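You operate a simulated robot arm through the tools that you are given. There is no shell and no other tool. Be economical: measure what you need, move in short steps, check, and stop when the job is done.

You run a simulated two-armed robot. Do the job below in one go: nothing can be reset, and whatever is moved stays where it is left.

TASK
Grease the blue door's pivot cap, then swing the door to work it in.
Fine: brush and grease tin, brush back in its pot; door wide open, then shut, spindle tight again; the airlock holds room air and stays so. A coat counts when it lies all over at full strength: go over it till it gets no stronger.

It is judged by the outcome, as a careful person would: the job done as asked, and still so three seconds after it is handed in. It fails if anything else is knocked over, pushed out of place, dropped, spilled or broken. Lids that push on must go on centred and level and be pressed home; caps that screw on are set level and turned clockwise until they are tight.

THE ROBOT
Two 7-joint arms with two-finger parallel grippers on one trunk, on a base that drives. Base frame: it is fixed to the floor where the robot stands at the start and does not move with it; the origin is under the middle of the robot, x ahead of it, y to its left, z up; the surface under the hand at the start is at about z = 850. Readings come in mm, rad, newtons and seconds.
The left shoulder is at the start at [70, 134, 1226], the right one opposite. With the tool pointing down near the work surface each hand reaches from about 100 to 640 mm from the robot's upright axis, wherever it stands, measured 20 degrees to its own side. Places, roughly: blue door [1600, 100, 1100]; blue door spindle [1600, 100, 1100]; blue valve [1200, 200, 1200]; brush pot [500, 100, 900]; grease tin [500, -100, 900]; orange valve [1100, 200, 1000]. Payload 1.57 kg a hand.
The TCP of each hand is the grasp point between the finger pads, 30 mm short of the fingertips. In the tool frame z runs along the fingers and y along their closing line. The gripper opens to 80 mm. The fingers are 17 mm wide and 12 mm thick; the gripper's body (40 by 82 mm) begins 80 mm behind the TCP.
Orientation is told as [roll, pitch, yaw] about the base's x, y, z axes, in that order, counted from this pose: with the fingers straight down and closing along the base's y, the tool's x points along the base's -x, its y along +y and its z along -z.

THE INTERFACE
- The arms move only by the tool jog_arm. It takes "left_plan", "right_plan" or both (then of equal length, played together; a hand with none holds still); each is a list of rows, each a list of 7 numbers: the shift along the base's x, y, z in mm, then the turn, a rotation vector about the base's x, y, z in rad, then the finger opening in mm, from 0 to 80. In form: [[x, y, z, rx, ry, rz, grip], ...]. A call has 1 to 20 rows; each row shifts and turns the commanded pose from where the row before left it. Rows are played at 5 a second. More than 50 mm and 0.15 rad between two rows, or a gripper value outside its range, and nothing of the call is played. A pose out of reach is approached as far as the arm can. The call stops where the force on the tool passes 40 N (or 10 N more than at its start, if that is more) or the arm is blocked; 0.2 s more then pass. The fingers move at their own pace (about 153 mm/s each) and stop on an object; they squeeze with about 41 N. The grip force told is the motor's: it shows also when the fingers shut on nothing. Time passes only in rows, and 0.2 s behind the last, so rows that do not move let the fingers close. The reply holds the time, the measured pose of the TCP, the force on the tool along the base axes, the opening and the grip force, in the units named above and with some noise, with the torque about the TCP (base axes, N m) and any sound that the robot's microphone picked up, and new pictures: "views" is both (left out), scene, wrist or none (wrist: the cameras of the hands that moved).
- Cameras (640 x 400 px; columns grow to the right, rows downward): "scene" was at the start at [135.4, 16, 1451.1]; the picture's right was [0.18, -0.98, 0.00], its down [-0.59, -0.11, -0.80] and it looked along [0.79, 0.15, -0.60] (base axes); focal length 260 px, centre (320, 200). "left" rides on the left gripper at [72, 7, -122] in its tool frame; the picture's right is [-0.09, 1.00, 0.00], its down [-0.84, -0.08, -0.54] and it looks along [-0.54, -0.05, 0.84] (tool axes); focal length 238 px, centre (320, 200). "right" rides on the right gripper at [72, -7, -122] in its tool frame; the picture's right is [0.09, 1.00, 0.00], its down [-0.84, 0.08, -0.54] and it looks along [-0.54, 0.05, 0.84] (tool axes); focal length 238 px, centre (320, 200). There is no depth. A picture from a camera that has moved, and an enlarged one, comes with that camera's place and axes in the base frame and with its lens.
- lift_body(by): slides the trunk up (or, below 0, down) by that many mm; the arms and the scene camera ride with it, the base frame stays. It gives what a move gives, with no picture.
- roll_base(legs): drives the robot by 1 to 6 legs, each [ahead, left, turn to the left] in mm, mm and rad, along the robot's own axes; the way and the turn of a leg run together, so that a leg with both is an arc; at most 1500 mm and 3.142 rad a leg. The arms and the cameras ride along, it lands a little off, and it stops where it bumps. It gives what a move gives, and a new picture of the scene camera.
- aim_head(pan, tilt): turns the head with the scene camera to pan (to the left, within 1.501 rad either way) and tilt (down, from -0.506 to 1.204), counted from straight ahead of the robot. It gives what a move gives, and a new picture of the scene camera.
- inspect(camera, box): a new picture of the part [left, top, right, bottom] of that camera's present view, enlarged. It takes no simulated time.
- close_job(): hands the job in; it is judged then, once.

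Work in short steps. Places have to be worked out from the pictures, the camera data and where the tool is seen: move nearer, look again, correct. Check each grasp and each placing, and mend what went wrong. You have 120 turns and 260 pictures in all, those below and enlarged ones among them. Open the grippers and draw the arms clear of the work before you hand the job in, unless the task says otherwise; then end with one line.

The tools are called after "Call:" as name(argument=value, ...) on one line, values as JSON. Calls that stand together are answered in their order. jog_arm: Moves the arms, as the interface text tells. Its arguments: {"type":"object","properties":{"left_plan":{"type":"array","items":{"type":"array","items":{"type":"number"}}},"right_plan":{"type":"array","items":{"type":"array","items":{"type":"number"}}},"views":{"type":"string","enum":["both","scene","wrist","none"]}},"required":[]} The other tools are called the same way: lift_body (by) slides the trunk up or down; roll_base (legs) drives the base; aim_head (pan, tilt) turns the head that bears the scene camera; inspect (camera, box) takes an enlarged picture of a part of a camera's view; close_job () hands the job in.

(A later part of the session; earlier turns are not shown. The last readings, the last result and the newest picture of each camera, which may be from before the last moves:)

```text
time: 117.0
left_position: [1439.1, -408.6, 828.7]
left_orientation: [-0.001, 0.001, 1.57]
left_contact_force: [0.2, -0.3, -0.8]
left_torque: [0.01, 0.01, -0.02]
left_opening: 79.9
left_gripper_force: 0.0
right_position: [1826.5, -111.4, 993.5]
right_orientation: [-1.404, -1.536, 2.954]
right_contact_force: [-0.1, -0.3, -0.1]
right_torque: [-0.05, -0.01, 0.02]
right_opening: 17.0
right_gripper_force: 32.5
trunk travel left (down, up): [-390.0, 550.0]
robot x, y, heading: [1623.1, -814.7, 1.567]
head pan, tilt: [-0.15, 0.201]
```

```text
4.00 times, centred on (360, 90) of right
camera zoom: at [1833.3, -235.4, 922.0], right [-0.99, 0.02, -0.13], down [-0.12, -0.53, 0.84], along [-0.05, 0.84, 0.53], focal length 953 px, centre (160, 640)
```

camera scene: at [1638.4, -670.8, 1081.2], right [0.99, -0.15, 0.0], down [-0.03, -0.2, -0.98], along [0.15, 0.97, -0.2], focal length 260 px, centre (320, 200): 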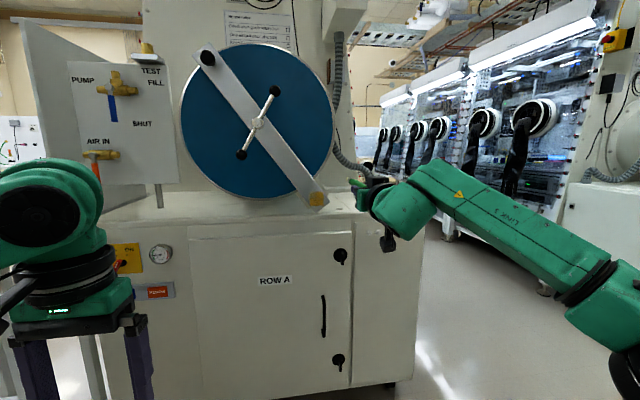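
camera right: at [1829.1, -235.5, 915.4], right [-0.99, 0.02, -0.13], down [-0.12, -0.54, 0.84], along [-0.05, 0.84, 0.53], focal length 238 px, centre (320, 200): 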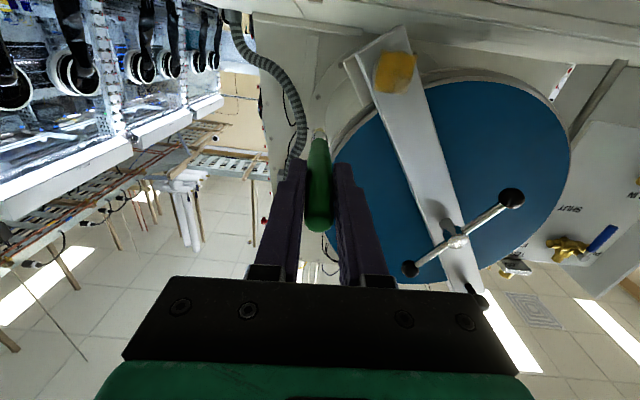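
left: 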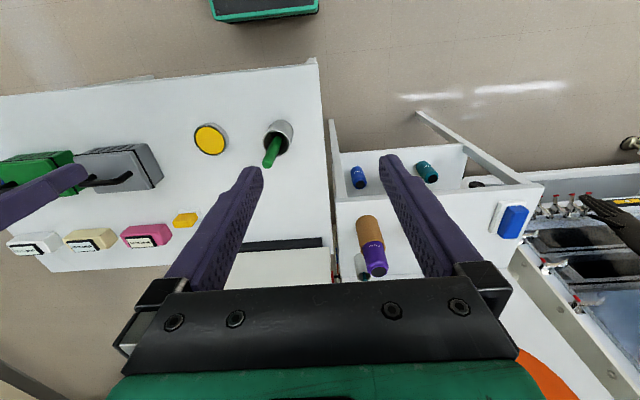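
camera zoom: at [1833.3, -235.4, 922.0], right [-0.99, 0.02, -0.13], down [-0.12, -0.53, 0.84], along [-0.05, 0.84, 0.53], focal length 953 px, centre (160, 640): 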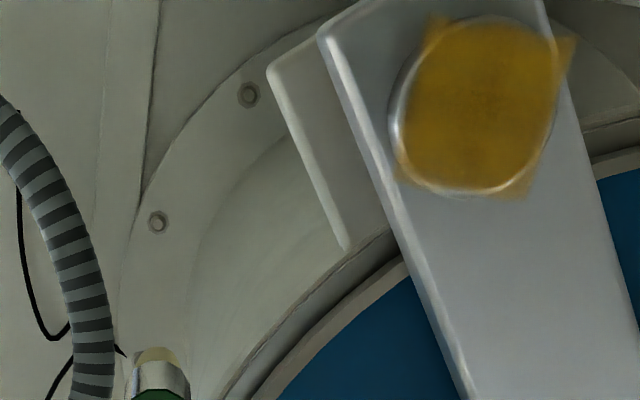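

Nearly uniform now; corners/edges of the patch a bit paler. One more full pass with edge emphasis, then compare.

Call:
jog_arm(right_plan=[[-40, 0, 0, 0, 0, 0, 0], [-42, 0, -35, 0, 0, 0, 0], [0, 30, -33, 0, 0, 0, 0], [0, 29, 0, 0, 0, 0, 0], [-8, 0, 9, 0, 0, 0, 0], [-9, 0, 9, 0, 0, 0, 0], [9, 0, 0, 0, 0, 0, 0], [9, 0, 0, 0, 0, 0, 0], [9, 0, 0, 0, 0, 0, 0], [8, 0, 0, 0, 0, 0, 0], [0, 0, -9, 0, 0, 0, 0], [0, 0, -9, 0, 0, 0, 0], [0, 0, -9, 0, 0, 0, 0], [0, 0, -8, 0, 0, 0, 0], [-9, 0, 0, 0, 0, 0, 0], [-9, 0, 0, 0, 0, 0, 0], [-9, 0, 0, 0, 0, 0, 0], [-8, 0, 0, 0, 0, 0, 0], [0, 0, 9, 0, 0, 0, 0], [0, 0, 9, 0, 0, 0, 0]], views="none")

Call:
jog_arm(right_plan=[[0, 0, 9, 0, 0, 0, 0], [0, 0, 8, 0, 0, 0, 0], [9, 0, -8, 0, 0, 0, 0], [9, 0, 0, 0, 0, 0, 0], [8, 0, 0, 0, 0, 0, 0], [0, 0, -9, 0, 0, 0, 0], [-9, 0, 0, 0, 0, 0, 0], [-9, 0, 0, 0, 0, 0, 0], [0, 0, -9, 0, 0, 0, 0], [9, 0, 0, 0, 0, 0, 0], [9, 0, 0, 0, 0, 0, 0], [-9, 0, 9, 0, 0, 0, 0]], views="none")

Call:
jog_arm(right_plan=[[0, -30, 0, 0, 0, 0, 0], [0, -30, 40, 0, 0, 0, 0], [40, 0, 30, 0, 0, 0, 0], [40, 0, 0, 0, 0, 0, 0]], views="none")

Call:
inspect(camera="scene", box=[290, 170, 350, 210])

Call:
inspect(camera="right", box=[310, 40, 410, 140])

```text
refused: row 2 steps farther than a row can; nothing moved
```

```text
time: 119.6
left_position: [1437.7, -407.9, 828.3]
left_orientation: [-0.003, 0.001, 1.571]
left_contact_force: [-0.4, 0.2, -0.4]
left_torque: [0.03, 0.01, -0.01]
left_opening: 80.2
left_gripper_force: 0.1
right_position: [1841.8, -112.5, 994.4]
right_orientation: [-1.418, -1.534, 2.964]
right_contact_force: [-0.5, 0.5, -1.1]
right_torque: [-0.03, 0.0, -0.01]
right_opening: 17.0
right_gripper_force: 32.4
trunk travel left (down, up): [-390.0, 550.0]
robot x, y, heading: [1620.6, -813.2, 1.568]
head pan, tilt: [-0.15, 0.201]
```

```text
time: 120.6
left_position: [1438.2, -408.9, 828.0]
left_orientation: [-0.001, 0.001, 1.569]
left_contact_force: [0.6, 0.9, 0.5]
left_torque: [-0.02, -0.01, 0.0]
left_opening: 80.0
left_gripper_force: 0.0
right_position: [1922.1, -173.0, 1065.2]
right_orientation: [-1.411, -1.536, 2.957]
right_contact_force: [0.4, 0.0, -0.5]
right_torque: [-0.01, -0.01, 0.03]
right_opening: 17.0
right_gripper_force: 32.0
trunk travel left (down, up): [-390.0, 550.0]
robot x, y, heading: [1625.1, -811.9, 1.571]
head pan, tilt: [-0.15, 0.201]
```

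```text
10.00 times, centred on (320, 190) of scene
camera zoom: at [1638.4, -670.8, 1081.2], right [0.99, -0.15, 0.0], down [-0.03, -0.2, -0.98], along [0.15, 0.97, -0.2], focal length 2597 px, centre (320, 300)
```

zoom: 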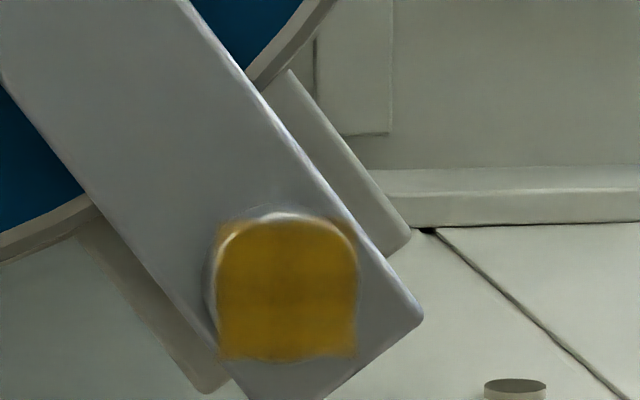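

```text
4.00 times, centred on (360, 90) of right
camera zoom: at [1930.0, -295.7, 993.2], right [-0.99, 0.02, -0.13], down [-0.12, -0.53, 0.84], along [-0.05, 0.84, 0.53], focal length 953 px, centre (160, 640)
```

zoom: 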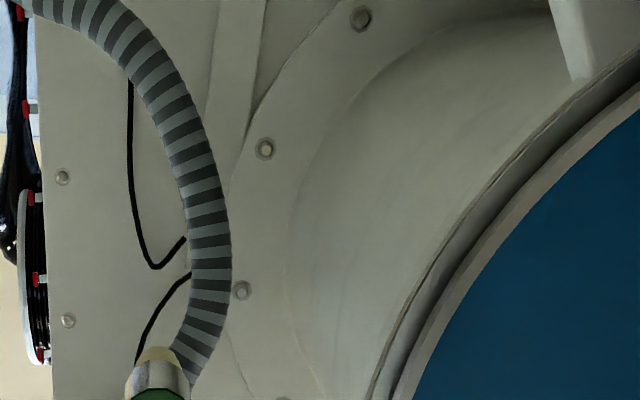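

The long call was refused and the rest only moved in free air. I return to the cap and do the pass step by step.

Call:
jog_arm(right_plan=[[-44, 0, 0, 0, 0, 0, 0], [-44, 0, 0, 0, 0, 0, 0], [-45, 0, 0, 0, 0, 0, 0], [-45, 0, 0, 0, 0, 0, 0], [0, 0, -47, 0, 0, 0, 0], [0, 0, -47, 0, 0, 0, 0], [0, 0, -46, 0, 0, 0, 0], [0, 45, 0, 0, 0, 0, 0], [0, 45, 0, 0, 0, 0, 0], [0, 28, 0, 0, 0, 0, 0], [0, 2, 0, 0, 0, 0, 0], [0, 0, 0, 0, 0, 0, 0]], views="none")

```text
time: 123.2
left_position: [1437.3, -409.6, 829.8]
left_orientation: [0.001, -0.001, 1.572]
left_contact_force: [0.7, -0.5, -0.6]
left_torque: [0.0, 0.01, 0.0]
left_opening: 79.8
left_gripper_force: 0.1
right_position: [1744.3, -54.1, 926.4]
right_orientation: [-1.468, -1.535, 3.016]
right_contact_force: [-0.2, -11.2, -2.9]
right_torque: [-0.23, 0.01, 0.01]
right_opening: 16.7
right_gripper_force: 32.3
trunk travel left (down, up): [-390.0, 550.0]
robot x, y, heading: [1624.7, -814.8, 1.569]
head pan, tilt: [-0.15, 0.201]
```

Call:
jog_arm(right_plan=[[-8, 0, 9, 0, 0, 0, 0], [-9, 0, 8, 0, 0, 0, 0], [9, 0, 0, 0, 0, 0, 0], [9, 0, 0, 0, 0, 0, 0], [9, 0, 0, 0, 0, 0, 0], [8, 0, 0, 0, 0, 0, 0], [0, 0, -9, 0, 0, 0, 0], [0, 0, -9, 0, 0, 0, 0], [0, 0, -9, 0, 0, 0, 0], [0, 0, -8, 0, 0, 0, 0], [-9, 0, 0, 0, 0, 0, 0], [-9, 0, 0, 0, 0, 0, 0], [-9, 0, 0, 0, 0, 0, 0], [-8, 0, 0, 0, 0, 0, 0], [0, 0, 9, 0, 0, 0, 0], [0, 0, 9, 0, 0, 0, 0], [0, 0, 9, 0, 0, 0, 0], [9, 0, 0, 0, 0, 0, 0], [9, 0, -9, 0, 0, 0, 0]], views="none")

Call:
jog_arm(right_plan=[[0, 0.5, 0, 0, 0, 0, 0], [9, 0, 9, 0, 0, 0, 0], [-9, 0, 0, 0, 0, 0, 0], [-9, 0, 0, 0, 0, 0, 0], [0, 0, -9, 0, 0, 0, 0], [9, 0, 0, 0, 0, 0, 0], [9, 0, 0, 0, 0, 0, 0], [0, 0, -9, 0, 0, 0, 0], [-9, 0, 0, 0, 0, 0, 0], [-9, 0, 0, 0, 0, 0, 0], [9, 0, 9, 0, 0, 0, 0]], views="none")

Call:
jog_arm(right_plan=[[0, -30, 0, 0, 0, 0, 0], [0, -30, 40, 0, 0, 0, 0], [40, 0, 30, 0, 0, 0, 0], [40, 0, 0, 0, 0, 0, 0]], views="none")

Call:
inspect(camera="scene", box=[290, 170, 350, 210])

Call:
inspect(camera="right", box=[310, 40, 410, 140])

```text
time: 127.2
left_position: [1436.3, -409.3, 829.0]
left_orientation: [0.0, -0.001, 1.569]
left_contact_force: [-0.1, 0.1, -0.4]
left_torque: [-0.01, 0.01, -0.02]
left_opening: 80.0
left_gripper_force: 0.1
right_position: [1744.4, -53.4, 924.9]
right_orientation: [-1.512, -1.535, 3.062]
right_contact_force: [-1.2, -6.2, 3.2]
right_torque: [0.31, 0.03, 0.12]
right_opening: 17.2
right_gripper_force: 31.8
trunk travel left (down, up): [-390.0, 550.0]
robot x, y, heading: [1622.2, -814.1, 1.568]
head pan, tilt: [-0.15, 0.201]
```

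```text
time: 129.6
left_position: [1437.1, -410.1, 828.9]
left_orientation: [0.0, -0.001, 1.57]
left_contact_force: [0.5, -0.3, 0.9]
left_torque: [0.01, -0.02, -0.01]
left_opening: 80.0
left_gripper_force: 0.1
right_position: [1743.4, -53.7, 924.6]
right_orientation: [-1.444, -1.536, 2.993]
right_contact_force: [-1.5, -8.4, -1.8]
right_torque: [-0.26, -0.03, 0.23]
right_opening: 17.0
right_gripper_force: 31.3
trunk travel left (down, up): [-390.0, 550.0]
robot x, y, heading: [1627.9, -812.4, 1.569]
head pan, tilt: [-0.15, 0.201]
```

```text
time: 130.6
left_position: [1438.1, -408.6, 829.2]
left_orientation: [-0.002, 0.001, 1.571]
left_contact_force: [1.0, 1.0, -0.2]
left_torque: [0.03, -0.02, -0.02]
left_opening: 80.3
left_gripper_force: 0.2
right_position: [1825.1, -111.1, 993.4]
right_orientation: [-1.415, -1.536, 2.962]
right_contact_force: [0.7, -0.3, -0.3]
right_torque: [-0.02, -0.01, 0.0]
right_opening: 17.3
right_gripper_force: 32.2
trunk travel left (down, up): [-390.0, 550.0]
robot x, y, heading: [1624.8, -813.1, 1.575]
head pan, tilt: [-0.15, 0.201]
```

```text
10.00 times, centred on (320, 190) of scene
camera zoom: at [1638.3, -670.8, 1081.2], right [0.99, -0.15, 0.0], down [-0.03, -0.2, -0.98], along [0.15, 0.97, -0.2], focal length 2597 px, centre (320, 300)
```

zoom: 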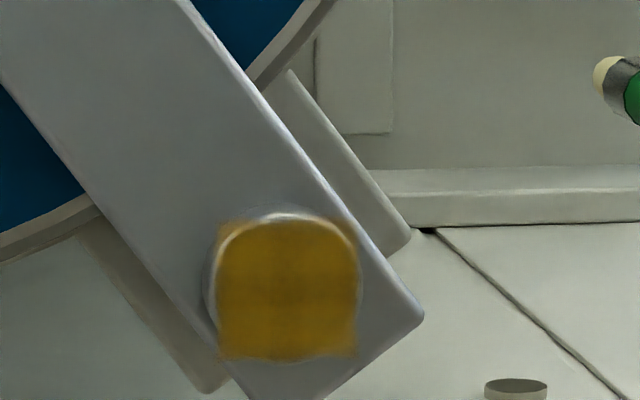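

```text
4.00 times, centred on (360, 90) of right
camera zoom: at [1832.5, -234.9, 921.8], right [-0.99, 0.02, -0.13], down [-0.12, -0.53, 0.84], along [-0.05, 0.84, 0.53], focal length 953 px, centre (160, 640)
```

zoom: 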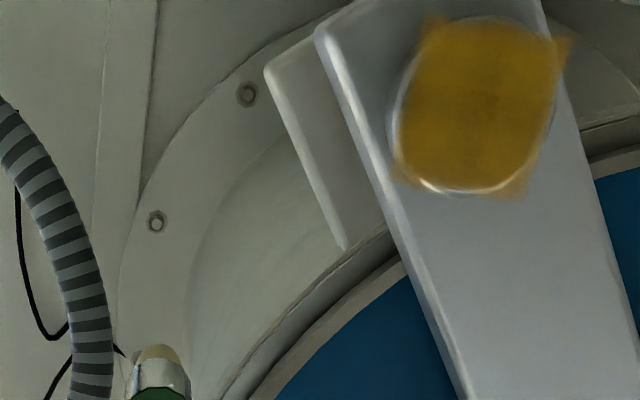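

The last pass made no visible change: coat is saturated and covers the cap. Now back off, raise the trunk to its original height and turn the brush down again.

Call:
roll_base(legs=[[-300, 0, 0]])

Call:
lift_body(by=410)

Call:
jog_arm(right_plan=[[0, -10, 0, -0.1424, 0, 0, 0], [0, -10, -10, -0.1424, 0, 0, 0], [0, -10, -20, -0.1424, 0, 0, 0], [0, -10, -20, -0.1424, 0, 0, 0], [0, 0, -30, -0.1424, 0, 0, 0], [0, 0, -30, -0.1424, 0, 0, 0], [0, 0, -30, -0.1424, 0, 0, 0], [0, 0, -30, -0.1424, 0, 0, 0], [0, 0, -30, -0.1424, 0, 0, 0], [0, 0, -30, -0.1424, 0, 0, 0], [0, 0, -20, -0.1424, 0, 0, 0]], views="scene")

```text
time: 132.7
left_position: [1435.6, -710.6, 829.7]
left_orientation: [0.0, 0.0, 1.57]
left_contact_force: [-0.1, 0.5, -0.6]
left_torque: [0.0, -0.05, 0.0]
left_opening: 80.0
left_gripper_force: 0.0
right_position: [1824.6, -413.7, 994.0]
right_orientation: [-1.423, -1.534, 2.971]
right_contact_force: [0.2, 0.5, 0.2]
right_torque: [0.01, 0.01, -0.01]
right_opening: 16.9
right_gripper_force: 32.0
trunk travel left (down, up): [-390.0, 550.0]
robot x, y, heading: [1621.8, -1115.4, 1.567]
head pan, tilt: [-0.15, 0.201]
camera scene: at [1637.0, -974.0, 1081.2], right [0.99, -0.15, 0.0], down [-0.03, -0.2, -0.98], along [0.15, 0.97, -0.2], focal length 260 px, centre (320, 200)
```

scene: 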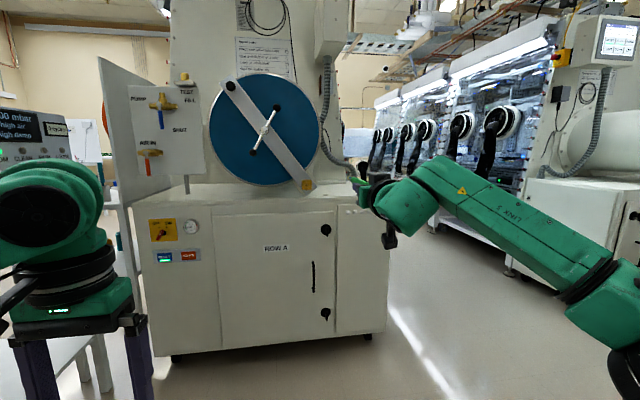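

```text
refused: 410 is not a number from -400 to 400
```

```text
time: 135.1
left_position: [1436.7, -710.3, 828.8]
left_orientation: [0.0, -0.002, 1.571]
left_contact_force: [-0.5, -0.4, 0.3]
left_torque: [0.01, 0.01, 0.02]
left_opening: 80.1
left_gripper_force: 0.0
right_position: [1852.8, -499.1, 816.5]
right_orientation: [-0.032, -0.38, 1.587]
right_contact_force: [0.4, 0.1, 0.2]
right_torque: [-0.02, -0.03, 0.0]
right_opening: 17.2
right_gripper_force: 32.0
right hand out of reach, approached as far as the arm can: row 7, 8, 9, 10, 11
trunk travel left (down, up): [-390.0, 550.0]
robot x, y, heading: [1626.7, -1114.4, 1.569]
head pan, tilt: [-0.15, 0.201]
camera scene: at [1636.9, -973.4, 1081.2], right [0.99, -0.15, 0.0], down [-0.03, -0.2, -0.98], along [0.15, 0.97, -0.2], focal length 260 px, centre (320, 200)
```

scene: 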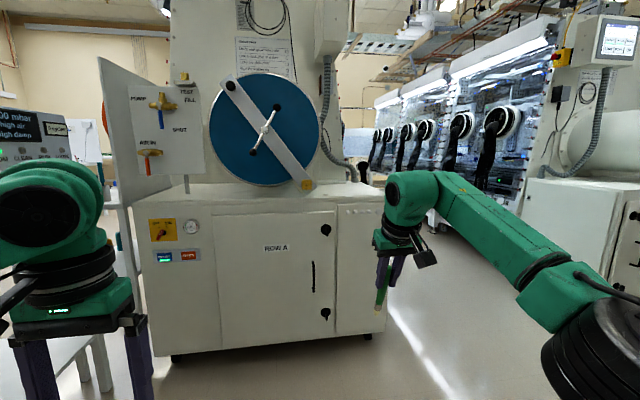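

Raise the trunk 400 and finish turning down.

Call:
lift_body(by=400)

Call:
jog_arm(right_plan=[[0, 0, 0, 0, 0, 0, 0], [0, -20, -10, -0.127, 0, 0, 0], [0, -20, -10, -0.127, 0, 0, 0], [0, -20, 0, -0.127, 0, 0, 0], [0, 0, 0, 0, 0, 0, 0]], views="none")

```text
time: 138.9
left_position: [1436.7, -711.0, 1228.8]
left_orientation: [0.001, -0.001, 1.573]
left_contact_force: [-0.1, -0.3, -0.3]
left_torque: [-0.01, 0.0, -0.04]
left_opening: 79.9
left_gripper_force: 0.0
right_position: [1853.5, -497.4, 1215.5]
right_orientation: [-0.032, -0.381, 1.587]
right_contact_force: [0.2, 0.1, -1.1]
right_torque: [0.03, 0.0, 0.01]
right_opening: 16.9
right_gripper_force: 32.5
trunk travel left (down, up): [-790.0, 150.0]
robot x, y, heading: [1625.9, -1113.1, 1.571]
head pan, tilt: [-0.15, 0.201]
```

```text
time: 140.1
left_position: [1435.9, -711.3, 1227.8]
left_orientation: [-0.003, 0.0, 1.571]
left_contact_force: [0.4, 0.2, 0.0]
left_torque: [-0.04, 0.0, -0.02]
left_opening: 80.1
left_gripper_force: 0.1
right_position: [1873.3, -538.7, 1204.6]
right_orientation: [-0.022, -0.204, 1.557]
right_contact_force: [-0.7, 0.7, 0.1]
right_torque: [0.01, 0.05, -0.01]
right_opening: 17.3
right_gripper_force: 32.2
right hand out of reach, approached as far as the arm can: row 2, 3, 4
trunk travel left (down, up): [-790.0, 150.0]
robot x, y, heading: [1622.1, -1118.1, 1.571]
head pan, tilt: [-0.15, 0.201]
```

Bring the hand closer to the robot and finish turning.

Call:
jog_arm(right_plan=[[-20, -40, 0, 0, 0, 0, 0], [-20, -40, 0, 0, 0, 0, 0], [0, -20, 0, 0, 0, 0, 0], [0, 0, 0, 0, 0, 0, 0]], views="none")

```text
time: 141.1
left_position: [1437.3, -710.7, 1228.7]
left_orientation: [0.0, -0.001, 1.571]
left_contact_force: [0.1, -0.7, 0.7]
left_torque: [0.01, 0.02, 0.0]
left_opening: 80.1
left_gripper_force: 0.0
right_position: [1835.2, -636.6, 1204.7]
right_orientation: [-0.02, -0.206, 1.557]
right_contact_force: [0.2, 0.0, 0.4]
right_torque: [0.01, 0.01, 0.02]
right_opening: 17.0
right_gripper_force: 31.7
trunk travel left (down, up): [-790.0, 150.0]
robot x, y, heading: [1627.0, -1116.6, 1.571]
head pan, tilt: [-0.15, 0.201]
```

Call:
jog_arm(right_plan=[[0, 0, 0, -0.1, 0.012, 0, 0], [0, 0, 0, -0.106, 0.011, 0, 0], [0, 0, 0, 0, 0, 0, 0]], views="none")

Call:
roll_base(legs=[[0, 0, -1.571], [0, -135, 0], [-1400, 0, 0], [-477, 0, 0], [0, 1420, 0]])

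```text
time: 141.9
left_position: [1437.1, -710.4, 1229.4]
left_orientation: [-0.001, 0.0, 1.57]
left_contact_force: [0.0, 0.2, -0.2]
left_torque: [-0.01, -0.03, 0.03]
left_opening: 80.0
left_gripper_force: 0.0
right_position: [1835.0, -637.3, 1204.2]
right_orientation: [-0.002, 0.001, 1.555]
right_contact_force: [0.1, -0.4, -0.3]
right_torque: [0.04, 0.0, 0.0]
right_opening: 17.0
right_gripper_force: 31.7
trunk travel left (down, up): [-790.0, 150.0]
robot x, y, heading: [1621.0, -1120.0, 1.566]
head pan, tilt: [-0.15, 0.201]
```

```text
time: 162.5
left_position: [155.5, 298.8, 1229.5]
left_orientation: [0.0, 0.0, 0.025]
left_contact_force: [0.5, -0.6, 0.0]
left_torque: [-0.02, -0.03, 0.03]
left_opening: 80.0
left_gripper_force: 0.1
right_position: [238.2, -95.5, 1203.7]
right_orientation: [0.001, 0.0, 0.011]
right_contact_force: [0.2, -0.2, -0.6]
right_torque: [0.02, 0.01, -0.01]
right_opening: 17.1
right_gripper_force: 32.0
trunk travel left (down, up): [-790.0, 150.0]
robot x, y, heading: [-244.8, 104.2, 0.022]
head pan, tilt: [-0.15, 0.201]
camera scene: at [-102.7, 92.7, 1481.2], right [-0.13, -0.99, 0.0], down [-0.2, 0.03, -0.98], along [0.97, -0.12, -0.2], focal length 260 px, centre (320, 200)
```

scene: 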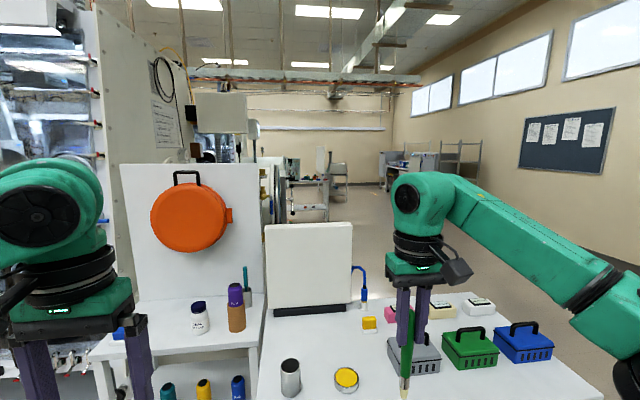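

Straighten and move up to the table; tip at z≈1064 clears everything.

Call:
roll_base(legs=[[0, 0, -0.02], [242, 64, 0]])

Call:
aim_head(pan=-0.1, tilt=0.95)

Call:
inspect(camera="right", box=[160, 40, 480, 240])

```text
time: 164.7
left_position: [401.4, 356.1, 1229.4]
left_orientation: [0.001, -0.002, 0.005]
left_contact_force: [-1.1, 1.1, -1.1]
left_torque: [-0.03, 0.0, 0.0]
left_opening: 80.0
left_gripper_force: 0.0
right_position: [477.6, -41.1, 1206.0]
right_orientation: [0.001, -0.002, -0.01]
right_contact_force: [0.6, -0.2, -1.1]
right_torque: [0.02, 0.01, 0.01]
right_opening: 17.0
right_gripper_force: 32.0
trunk travel left (down, up): [-790.0, 150.0]
robot x, y, heading: [0.1, 171.0, 0.003]
head pan, tilt: [-0.15, 0.201]
camera scene: at [139.2, 154.4, 1481.4], right [-0.15, -0.99, 0.0], down [-0.2, 0.03, -0.98], along [0.97, -0.14, -0.2], focal length 260 px, centre (320, 200)
```

scene: 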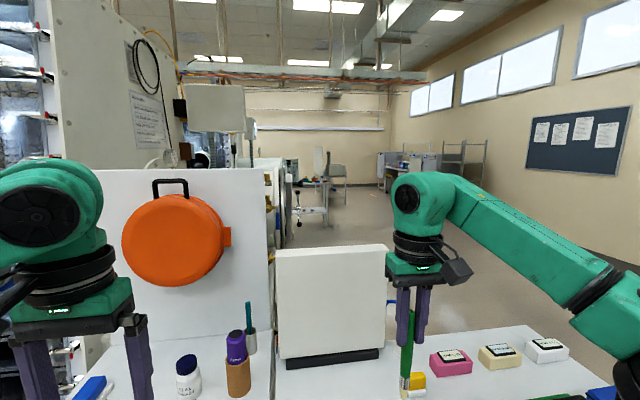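

```text
time: 165.8
left_position: [404.7, 356.9, 1229.2]
left_orientation: [0.0, 0.0, 0.003]
left_contact_force: [0.4, 0.6, 0.0]
left_torque: [-0.04, 0.0, -0.01]
left_opening: 79.8
left_gripper_force: 0.1
right_position: [478.1, -40.9, 1204.7]
right_orientation: [-0.003, 0.0, -0.01]
right_contact_force: [0.1, 0.1, -0.2]
right_torque: [0.02, 0.0, 0.02]
right_opening: 16.8
right_gripper_force: 32.5
trunk travel left (down, up): [-790.0, 150.0]
robot x, y, heading: [-3.7, 169.1, 0.003]
head pan, tilt: [-0.099, 0.949]
camera scene: at [121.3, 161.5, 1416.1], right [-0.1, -1.0, 0.0], down [-0.81, 0.08, -0.58], along [0.58, -0.06, -0.81], focal length 260 px, centre (320, 200)
```

scene: 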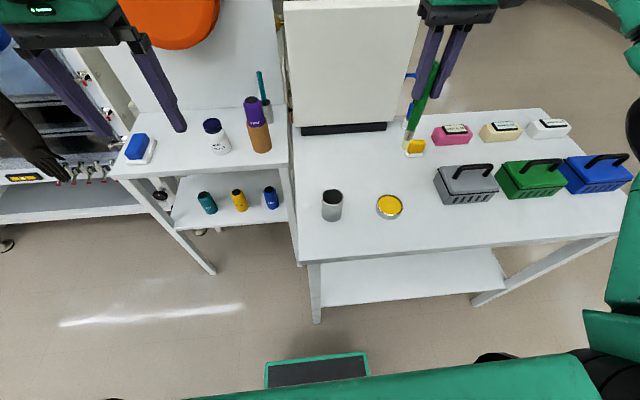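

```text
2.00 times, centred on (320, 140) of right
camera zoom: at [407.8, -47.1, 1326.5], right [-0.08, 1.0, 0.0], down [0.84, 0.07, 0.54], along [0.54, 0.04, -0.84], focal length 477 px, centre (320, 320)
```

zoom: 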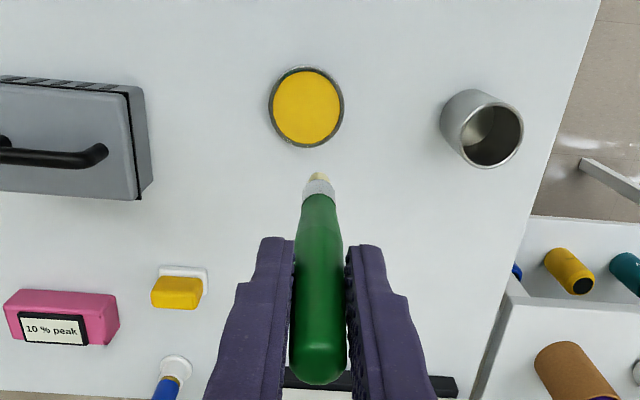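

Moving over the pot, stopping with the tip just above the rim to check.

Call:
jog_arm(right_plan=[[-4, 46, 0, 0, 0, 0, 0], [0, 46, 0, 0, 0, 0, 0], [0, 46, 0, 0, 0, 0, 0], [0, 0, -45, 0, 0, 0, 0], [0, 0, -45, 0, 0, 0, 0], [0, 0, -30, 0, 0, 0, 0], [0, 0, 0, 0, 0, 0, 0]], views="none")

Call:
inspect(camera="right", box=[240, 60, 400, 160])

Call:
inspect(camera="scene", box=[290, 130, 380, 230])

```text
time: 167.4
left_position: [403.9, 357.0, 1229.5]
left_orientation: [0.0, -0.001, 0.005]
left_contact_force: [0.2, -0.4, 0.1]
left_torque: [0.03, -0.02, 0.02]
left_opening: 79.9
left_gripper_force: 0.2
right_position: [475.0, 98.2, 1085.1]
right_orientation: [-0.002, -0.001, -0.01]
right_contact_force: [0.7, -0.4, 0.3]
right_torque: [0.01, -0.03, 0.0]
right_opening: 17.1
right_gripper_force: 32.3
trunk travel left (down, up): [-790.0, 150.0]
robot x, y, heading: [-3.5, 168.0, 0.003]
head pan, tilt: [-0.099, 0.949]
```

```text
4.00 times, centred on (320, 110) of right
camera zoom: at [404.3, 90.7, 1206.3], right [-0.08, 1.0, 0.0], down [0.84, 0.07, 0.54], along [0.54, 0.04, -0.84], focal length 953 px, centre (320, 560)
```

zoom: 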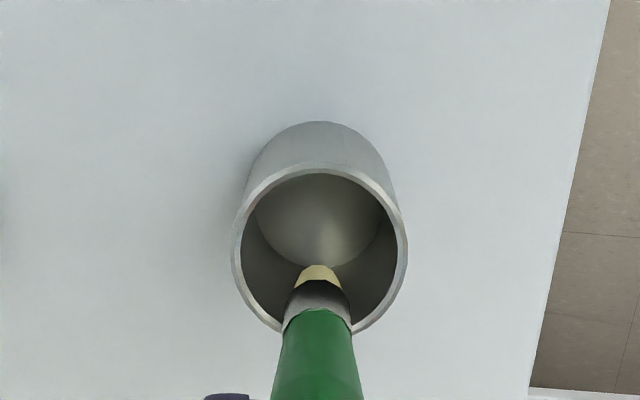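

```text
4.00 times, centred on (335, 180) of scene
camera zoom: at [121.7, 161.5, 1416.0], right [-0.1, -1.0, 0.0], down [-0.81, 0.08, -0.58], along [0.58, -0.06, -0.81], focal length 1039 px, centre (260, 280)
```

zoom: 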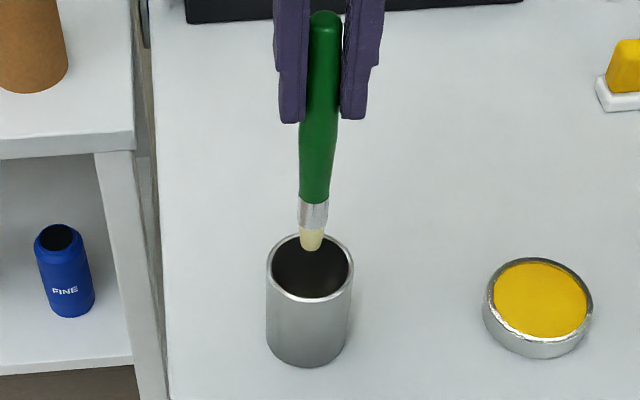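

Centred. Descending into the pot.

Call:
jog_arm(right_plan=[[-1, 0, -30, 0, 0, 0, 0], [0, 0, -30, 0, 0, 0, 0], [0, 0, -20, 0, 0, 0, 0], [0, 0, -6, 0, 0, 0, 0], [0, 0, -3, 0, 0, 0, 0], [0, 0, 0, 0, 0, 0, 0]], views="wrist")

```text
time: 168.8
left_position: [402.5, 356.4, 1229.0]
left_orientation: [-0.001, -0.001, 0.003]
left_contact_force: [-0.5, -0.7, -0.3]
left_torque: [-0.04, -0.01, -0.01]
left_opening: 80.0
left_gripper_force: 0.0
right_position: [473.1, 98.1, 996.8]
right_orientation: [-0.001, -0.002, -0.009]
right_contact_force: [1.9, -1.0, 10.2]
right_torque: [-0.08, -0.24, 0.0]
right_opening: 17.3
right_gripper_force: 31.9
trunk travel left (down, up): [-790.0, 150.0]
robot x, y, heading: [0.6, 167.7, -0.002]
head pan, tilt: [-0.099, 0.949]
camera right: at [402.2, 91.5, 1119.0], right [-0.08, 1.0, 0.0], down [0.84, 0.07, 0.54], along [0.54, 0.04, -0.84], focal length 238 px, centre (320, 200)
```

right: 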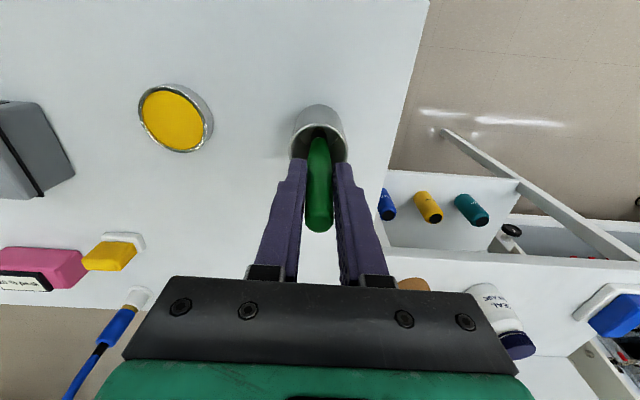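

It stands on the pot floor. Ease up 1 mm, open gently and rise.

Call:
jog_arm(right_plan=[[0, 0, 1, 0, 0, 0, 0], [0, 0, 0, 0, 0, 0, 26], [0, 0, 0, 0, 0, 0, 60], [0, 0, 0, 0, 0, 0, 60], [0, 0, 40, 0, 0, 0, 60], [0, 0, 45, 0, 0, 0, 60], [0, 0, 45, 0, 0, 0, 60], [0, 0, 45, 0, 0, 0, 60]], views="scene")

Call:
inspect(camera="scene", box=[290, 130, 430, 230])

```text
time: 170.6
left_position: [403.0, 357.4, 1229.5]
left_orientation: [-0.002, -0.001, 0.004]
left_contact_force: [0.1, -0.1, 0.0]
left_torque: [0.03, -0.05, 0.01]
left_opening: 80.1
left_gripper_force: 0.1
right_position: [474.0, 99.8, 1172.0]
right_orientation: [-0.002, 0.0, -0.012]
right_contact_force: [-1.0, 0.1, 0.0]
right_torque: [0.0, -0.03, 0.0]
right_opening: 59.9
right_gripper_force: 0.1
trunk travel left (down, up): [-790.0, 150.0]
robot x, y, heading: [-1.9, 168.3, 0.005]
head pan, tilt: [-0.099, 0.949]
camera scene: at [120.8, 162.3, 1416.0], right [-0.1, -1.0, 0.0], down [-0.81, 0.08, -0.58], along [0.58, -0.06, -0.81], focal length 260 px, centre (320, 200)
```

scene: 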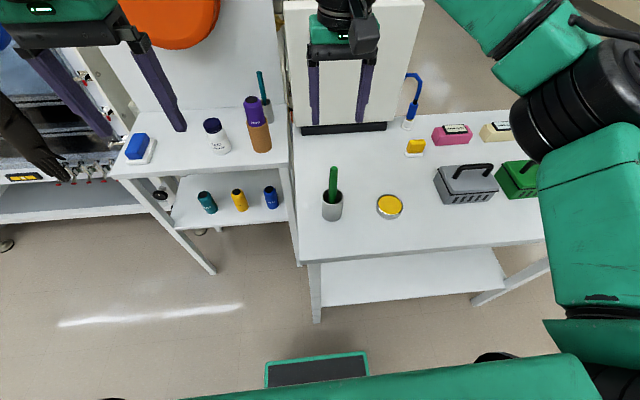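

```text
4.00 times, centred on (360, 180) of scene
camera zoom: at [120.8, 162.3, 1416.0], right [-0.1, -1.0, 0.0], down [-0.81, 0.08, -0.58], along [0.58, -0.06, -0.81], focal length 1039 px, centre (160, 280)
```

zoom: 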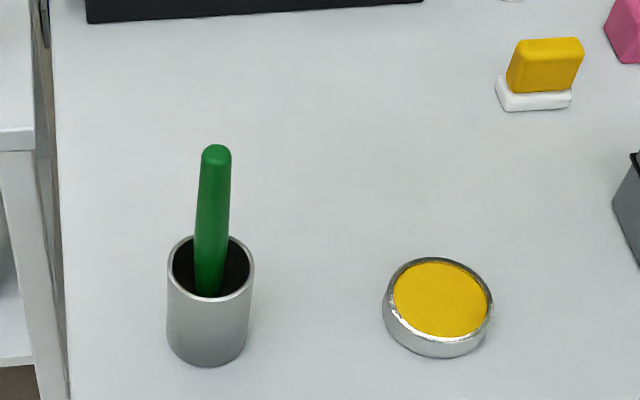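

Brush is back in its pot. Now drive to the door again, stopping ~900 mm in front of it.

Call:
roll_base(legs=[[-250, 0, 0], [0, -1420, 0], [1400, 0, 0], [500, 0, 0], [0, 0, 1.566], [300, 0, 0]])

Call:
lift_body(by=-300)

Call:
aim_head(pan=0.0, tilt=0.05)

```text
time: 193.6
left_position: [1497.1, -546.9, 1229.6]
left_orientation: [0.0, -0.003, 1.546]
left_contact_force: [-0.2, 0.8, -0.3]
left_torque: [0.03, 0.0, 0.02]
left_opening: 80.0
left_gripper_force: 0.1
right_position: [1755.4, -484.0, 1171.6]
right_orientation: [-0.001, -0.001, 1.531]
right_contact_force: [0.8, 0.0, 0.6]
right_torque: [0.01, 0.01, 0.0]
right_opening: 60.0
right_gripper_force: 0.0
trunk travel left (down, up): [-790.0, 150.0]
robot x, y, heading: [1675.1, -954.6, 1.545]
head pan, tilt: [-0.099, 0.949]
camera scene: at [1681.7, -834.4, 1416.2], right [0.99, -0.13, 0.0], down [-0.1, -0.81, -0.58], along [0.07, 0.58, -0.81], focal length 260 px, centre (320, 200)
```

scene: 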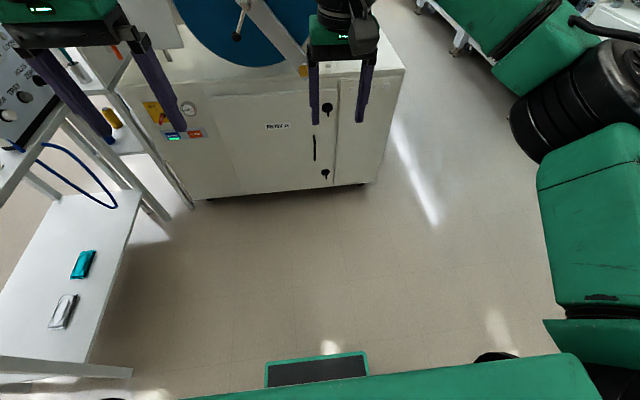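

```text
time: 196.6
left_position: [1495.7, -545.4, 928.1]
left_orientation: [0.0, 0.001, 1.546]
left_contact_force: [0.0, -0.2, -0.1]
left_torque: [-0.02, 0.0, -0.02]
left_opening: 80.0
left_gripper_force: 0.1
right_position: [1755.5, -481.8, 870.2]
right_orientation: [-0.002, 0.001, 1.53]
right_contact_force: [0.6, 0.3, 0.4]
right_torque: [-0.02, 0.01, 0.02]
right_opening: 60.1
right_gripper_force: 0.1
trunk travel left (down, up): [-490.0, 450.0]
robot x, y, heading: [1670.4, -957.1, 1.545]
head pan, tilt: [-0.099, 0.949]
```

```text
time: 197.8
left_position: [1495.7, -546.9, 928.2]
left_orientation: [-0.001, 0.002, 1.547]
left_contact_force: [0.3, 0.4, 0.3]
left_torque: [0.0, 0.0, -0.02]
left_opening: 79.7
left_gripper_force: 0.0
right_position: [1755.4, -481.0, 871.2]
right_orientation: [-0.001, 0.003, 1.531]
right_contact_force: [-0.9, 0.3, -0.9]
right_torque: [0.0, -0.01, 0.0]
right_opening: 60.1
right_gripper_force: 0.1
trunk travel left (down, up): [-490.0, 450.0]
robot x, y, heading: [1674.6, -953.4, 1.543]
head pan, tilt: [0.0, 0.051]
camera scene: at [1675.1, -813.1, 1194.9], right [1.0, -0.03, 0.0], down [0.0, -0.05, -1.0], along [0.03, 1.0, -0.05], focal length 260 px, centre (320, 200)
```

scene: 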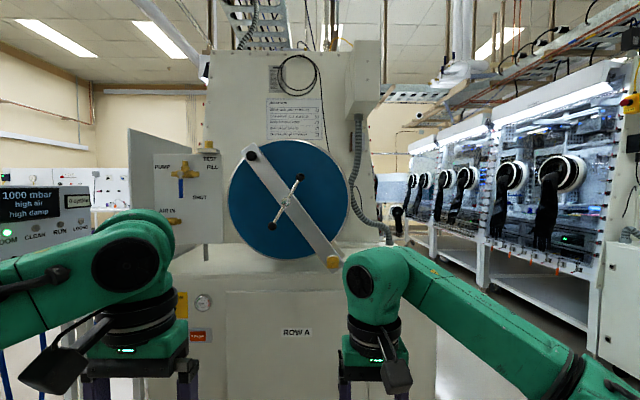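

Now turn the right hand to face +y while raising it.

Call:
jog_arm(right_plan=[[0, 15, 20, 0.143, 0, 0, 0], [0, 15, 20, 0.143, 0, 0, 0], [0, 15, 20, 0.143, 0, 0, 0], [0, 15, 20, 0.143, 0, 0, 0], [0, 10, 25, 0.143, 0, 0, 0], [0, 10, 25, 0.143, 0, 0, 0], [0, 10, 25, 0.143, 0, 0, 0], [0, 10, 25, 0.143, 0, 0, 0], [0, 0, 25, 0.143, 0, 0, 0], [0, 0, 25, 0.143, 0, 0, 0], [0, 0, 25, 0.141, 0, 0, 0], [0, 0, 0, 0, 0, 0, 0]], views="scene")

```text
time: 200.4
left_position: [1496.1, -544.8, 928.8]
left_orientation: [0.001, -0.001, 1.547]
left_contact_force: [-0.4, 0.3, -0.5]
left_torque: [0.01, 0.01, 0.0]
left_opening: 79.9
left_gripper_force: 0.0
right_position: [1754.7, -380.9, 1125.3]
right_orientation: [1.605, -1.531, -0.033]
right_contact_force: [-0.5, 0.3, -0.5]
right_torque: [-0.02, -0.02, 0.02]
right_opening: 0.1
right_gripper_force: 21.8
trunk travel left (down, up): [-490.0, 450.0]
robot x, y, heading: [1672.7, -957.4, 1.542]
head pan, tilt: [0.0, 0.051]
camera scene: at [1675.1, -813.1, 1195.0], right [1.0, -0.03, 0.0], down [0.0, -0.05, -1.0], along [0.03, 1.0, -0.05], focal length 260 px, centre (320, 200)
```

scene: 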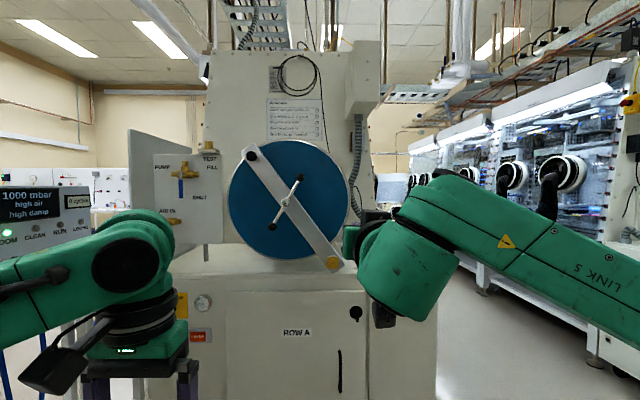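

Tool is level. I zoom on the door handle for exact geometry.

Call:
inspect(camera="scene", box=[220, 135, 356, 275])

Call:
inspect(camera="right", box=[0, 0, 640, 400])

```text
2.86 times, centred on (288, 205) of scene
camera zoom: at [1675.1, -813.1, 1195.0], right [1.0, -0.03, 0.0], down [0.0, -0.05, -1.0], along [0.03, 1.0, -0.05], focal length 742 px, centre (411, 186)
```

zoom: 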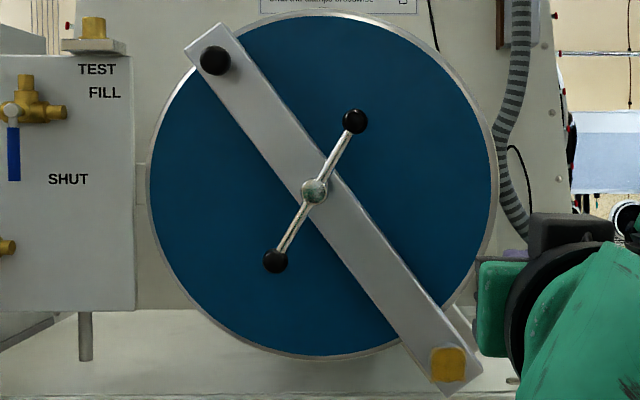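

```text
1.00 times, centred on (320, 200) of right (not enlarged: the box is as wide or as high as the picture)
camera zoom: at [1759.4, -503.9, 1051.7], right [-1.0, 0.0, -0.05], down [-0.04, -0.54, 0.84], along [-0.03, 0.84, 0.54], focal length 238 px, centre (320, 200)
```

zoom: 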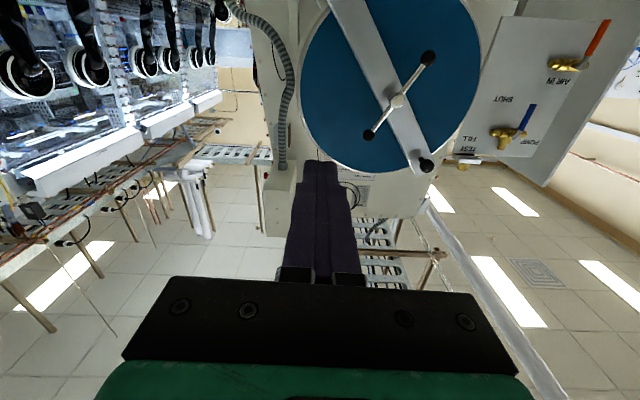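

Hub ≈[1586, 72, 1143], handle ends ±(47, 82). I move the base 230 mm forward and place the closed fingers to the right of the upper arm of the handle.

Call:
roll_base(legs=[[230, 0, 0.025]])

Call:
jog_arm(right_plan=[[-35, 0, 20, 0, 0, 0, 0], [-35, 0, 20, 0, 0, 0, 0], [-35, 0, 25, 0, 0, 0, 0], [0, 30, 0, 0, 0, 0, 0], [0, 30, 0, 0, 0, 0, 0], [0, 30, 0, 0, 0, 0, 0], [0, 0, 0, 0, 0, 0, 0]], views="both")

```text
time: 202.1
left_position: [1484.7, -322.3, 929.7]
left_orientation: [-0.001, 0.0, 1.576]
left_contact_force: [-0.8, 0.1, 0.0]
left_torque: [0.0, 0.0, -0.02]
left_opening: 80.2
left_gripper_force: 0.0
right_position: [1739.7, -150.8, 1124.3]
right_orientation: [1.548, -1.53, 0.054]
right_contact_force: [-0.1, -0.6, -0.8]
right_torque: [0.02, 0.0, 0.0]
right_opening: 0.1
right_gripper_force: 21.3
trunk travel left (down, up): [-490.0, 450.0]
robot x, y, heading: [1673.3, -724.2, 1.573]
head pan, tilt: [0.0, 0.051]
camera scene: at [1673.2, -584.8, 1195.0], right [1.0, 0.0, 0.0], down [0.0, -0.05, -1.0], along [0.0, 1.0, -0.05], focal length 260 px, centre (320, 200)
```

scene: 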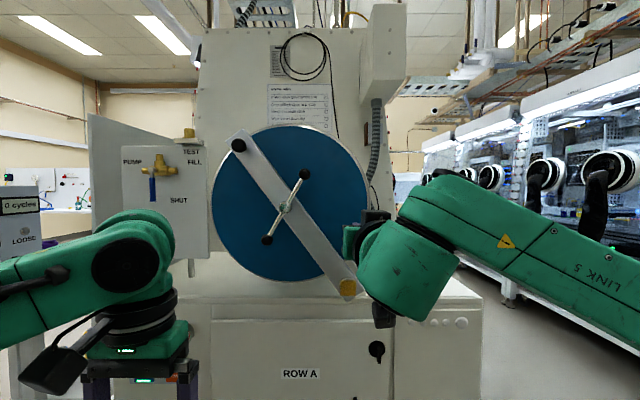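

```text
time: 203.7
left_position: [1485.0, -323.0, 929.1]
left_orientation: [0.001, -0.002, 1.577]
left_contact_force: [-0.1, 0.2, -0.2]
left_torque: [0.0, -0.01, -0.01]
left_opening: 79.9
left_gripper_force: 0.0
right_position: [1637.5, -62.2, 1188.0]
right_orientation: [1.577, -1.531, 0.025]
right_contact_force: [-0.8, 0.4, 1.3]
right_torque: [-0.01, 0.03, -0.02]
right_opening: 0.0
right_gripper_force: 21.4
trunk travel left (down, up): [-490.0, 450.0]
robot x, y, heading: [1680.7, -729.5, 1.576]
head pan, tilt: [0.0, 0.051]
camera scene: at [1673.6, -585.6, 1195.1], right [1.0, 0.0, 0.0], down [0.0, -0.05, -1.0], along [0.0, 1.0, -0.05], focal length 260 px, centre (320, 200)
camera right: at [1644.5, -184.5, 1115.0], right [-1.0, -0.03, -0.05], down [-0.03, -0.54, 0.84], along [-0.05, 0.84, 0.54], focal length 238 px, centre (320, 200)
```

scene: 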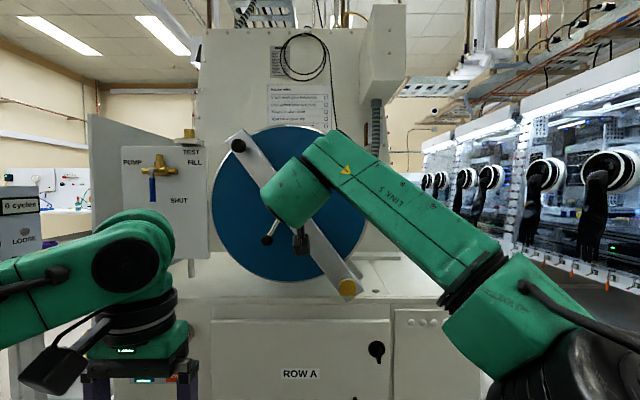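
right: 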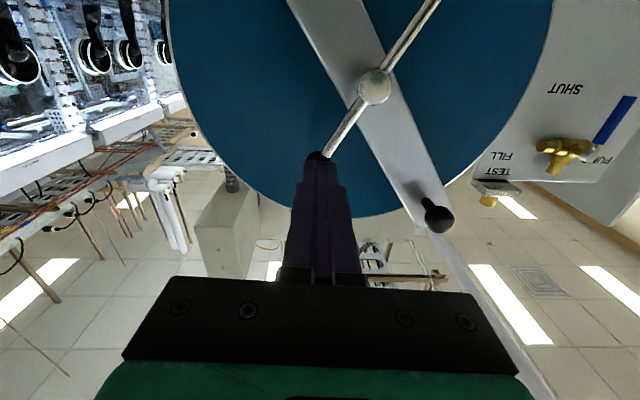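

Rod axis is at y≈75. The fingers are right of the upper arm with ~10 mm gap; I push the tips in to y≈84.

Call:
jog_arm(right_plan=[[0, 36, 0, 0, 0, 0, 0], [0, 36, 0, 0, 0, 0, 0], [2, 30, 0, 0, 0, 0, 0], [0, 7, 0, 0, 0, 0, 0], [0, 5, 0, 0, 0, 0, 0], [0, 0, 0, 0, 0, 0, 0]], views="wrist")

Call:
inspect(camera="right", box=[240, 30, 440, 180])

```text
time: 205.1
left_position: [1485.5, -322.3, 930.1]
left_orientation: [0.0, 0.0, 1.577]
left_contact_force: [0.0, 0.5, 0.4]
left_torque: [-0.02, 0.02, -0.05]
left_opening: 80.1
left_gripper_force: 0.2
right_position: [1637.5, -25.4, 1161.8]
right_orientation: [1.552, -1.531, 0.048]
right_contact_force: [0.4, 0.7, 0.6]
right_torque: [-0.01, 0.0, -0.02]
right_opening: 0.0
right_gripper_force: 21.6
right hand out of reach, approached as far as the arm can: row 1, 2, 3, 4, 5
trunk travel left (down, up): [-490.0, 450.0]
robot x, y, heading: [1675.1, -725.0, 1.579]
head pan, tilt: [0.0, 0.051]
camera right: at [1644.7, -147.6, 1088.9], right [-1.0, -0.03, -0.05], down [-0.03, -0.54, 0.84], along [-0.05, 0.84, 0.54], focal length 238 px, centre (320, 200)
```

right: 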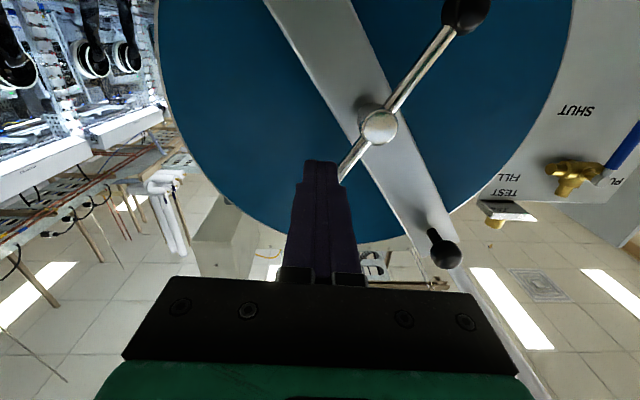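

```text
2.67 times, centred on (340, 105) of right
camera zoom: at [1644.7, -147.6, 1088.9], right [-1.0, -0.03, -0.05], down [-0.03, -0.54, 0.84], along [-0.05, 0.84, 0.54], focal length 636 px, centre (267, 453)
```

zoom: 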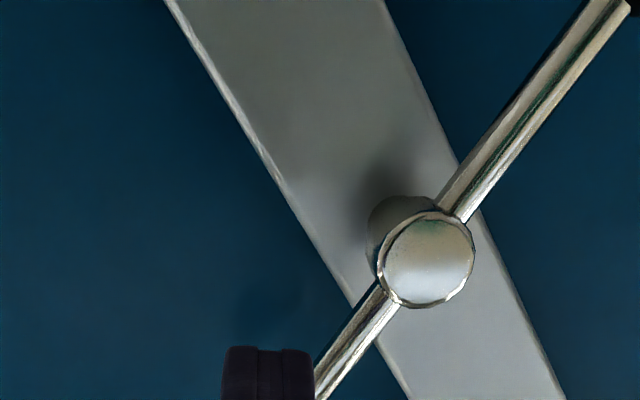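

Reach limit. I pull the hand back 90, drive the base 140 ahead, and try again.

Call:
jog_arm(right_plan=[[0, -45, 0, 0, 0, 0, 0], [0, -45, 13, 0, 0, 0, 0], [0, 0, 13, 0, 0, 0, 0], [0, 0, 0, 0, 0, 0, 0]], views="none")

Call:
roll_base(legs=[[100, 0, 0]])

```text
time: 206.1
left_position: [1484.0, -324.2, 929.1]
left_orientation: [-0.001, -0.002, 1.573]
left_contact_force: [-0.5, -0.3, -0.1]
left_torque: [0.03, 0.02, -0.02]
left_opening: 80.2
left_gripper_force: 0.0
right_position: [1638.3, -114.9, 1188.4]
right_orientation: [1.56, -1.531, 0.04]
right_contact_force: [-0.2, -0.7, 0.1]
right_torque: [0.02, -0.01, 0.02]
right_opening: 0.4
right_gripper_force: 21.3
trunk travel left (down, up): [-490.0, 450.0]
robot x, y, heading: [1673.9, -724.5, 1.579]
head pan, tilt: [0.0, 0.051]
```

```text
time: 207.3
left_position: [1485.1, -222.0, 928.8]
left_orientation: [-0.001, -0.001, 1.576]
left_contact_force: [-0.9, 0.2, -0.1]
left_torque: [0.0, 0.05, 0.03]
left_opening: 80.1
left_gripper_force: 0.0
right_position: [1637.3, -15.5, 1187.6]
right_orientation: [1.553, -1.531, 0.045]
right_contact_force: [-0.2, -0.4, 0.4]
right_torque: [0.02, -0.01, 0.0]
right_opening: 0.0
right_gripper_force: 21.1
trunk travel left (down, up): [-490.0, 450.0]
robot x, y, heading: [1676.6, -625.2, 1.577]
head pan, tilt: [0.0, 0.051]
camera scene: at [1672.8, -485.1, 1195.0], right [1.0, 0.0, 0.0], down [0.0, -0.05, -1.0], along [0.0, 1.0, -0.05], focal length 260 px, centre (320, 200)
```

scene: 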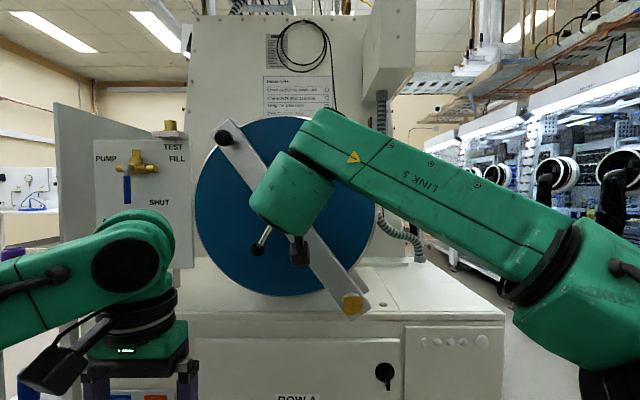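

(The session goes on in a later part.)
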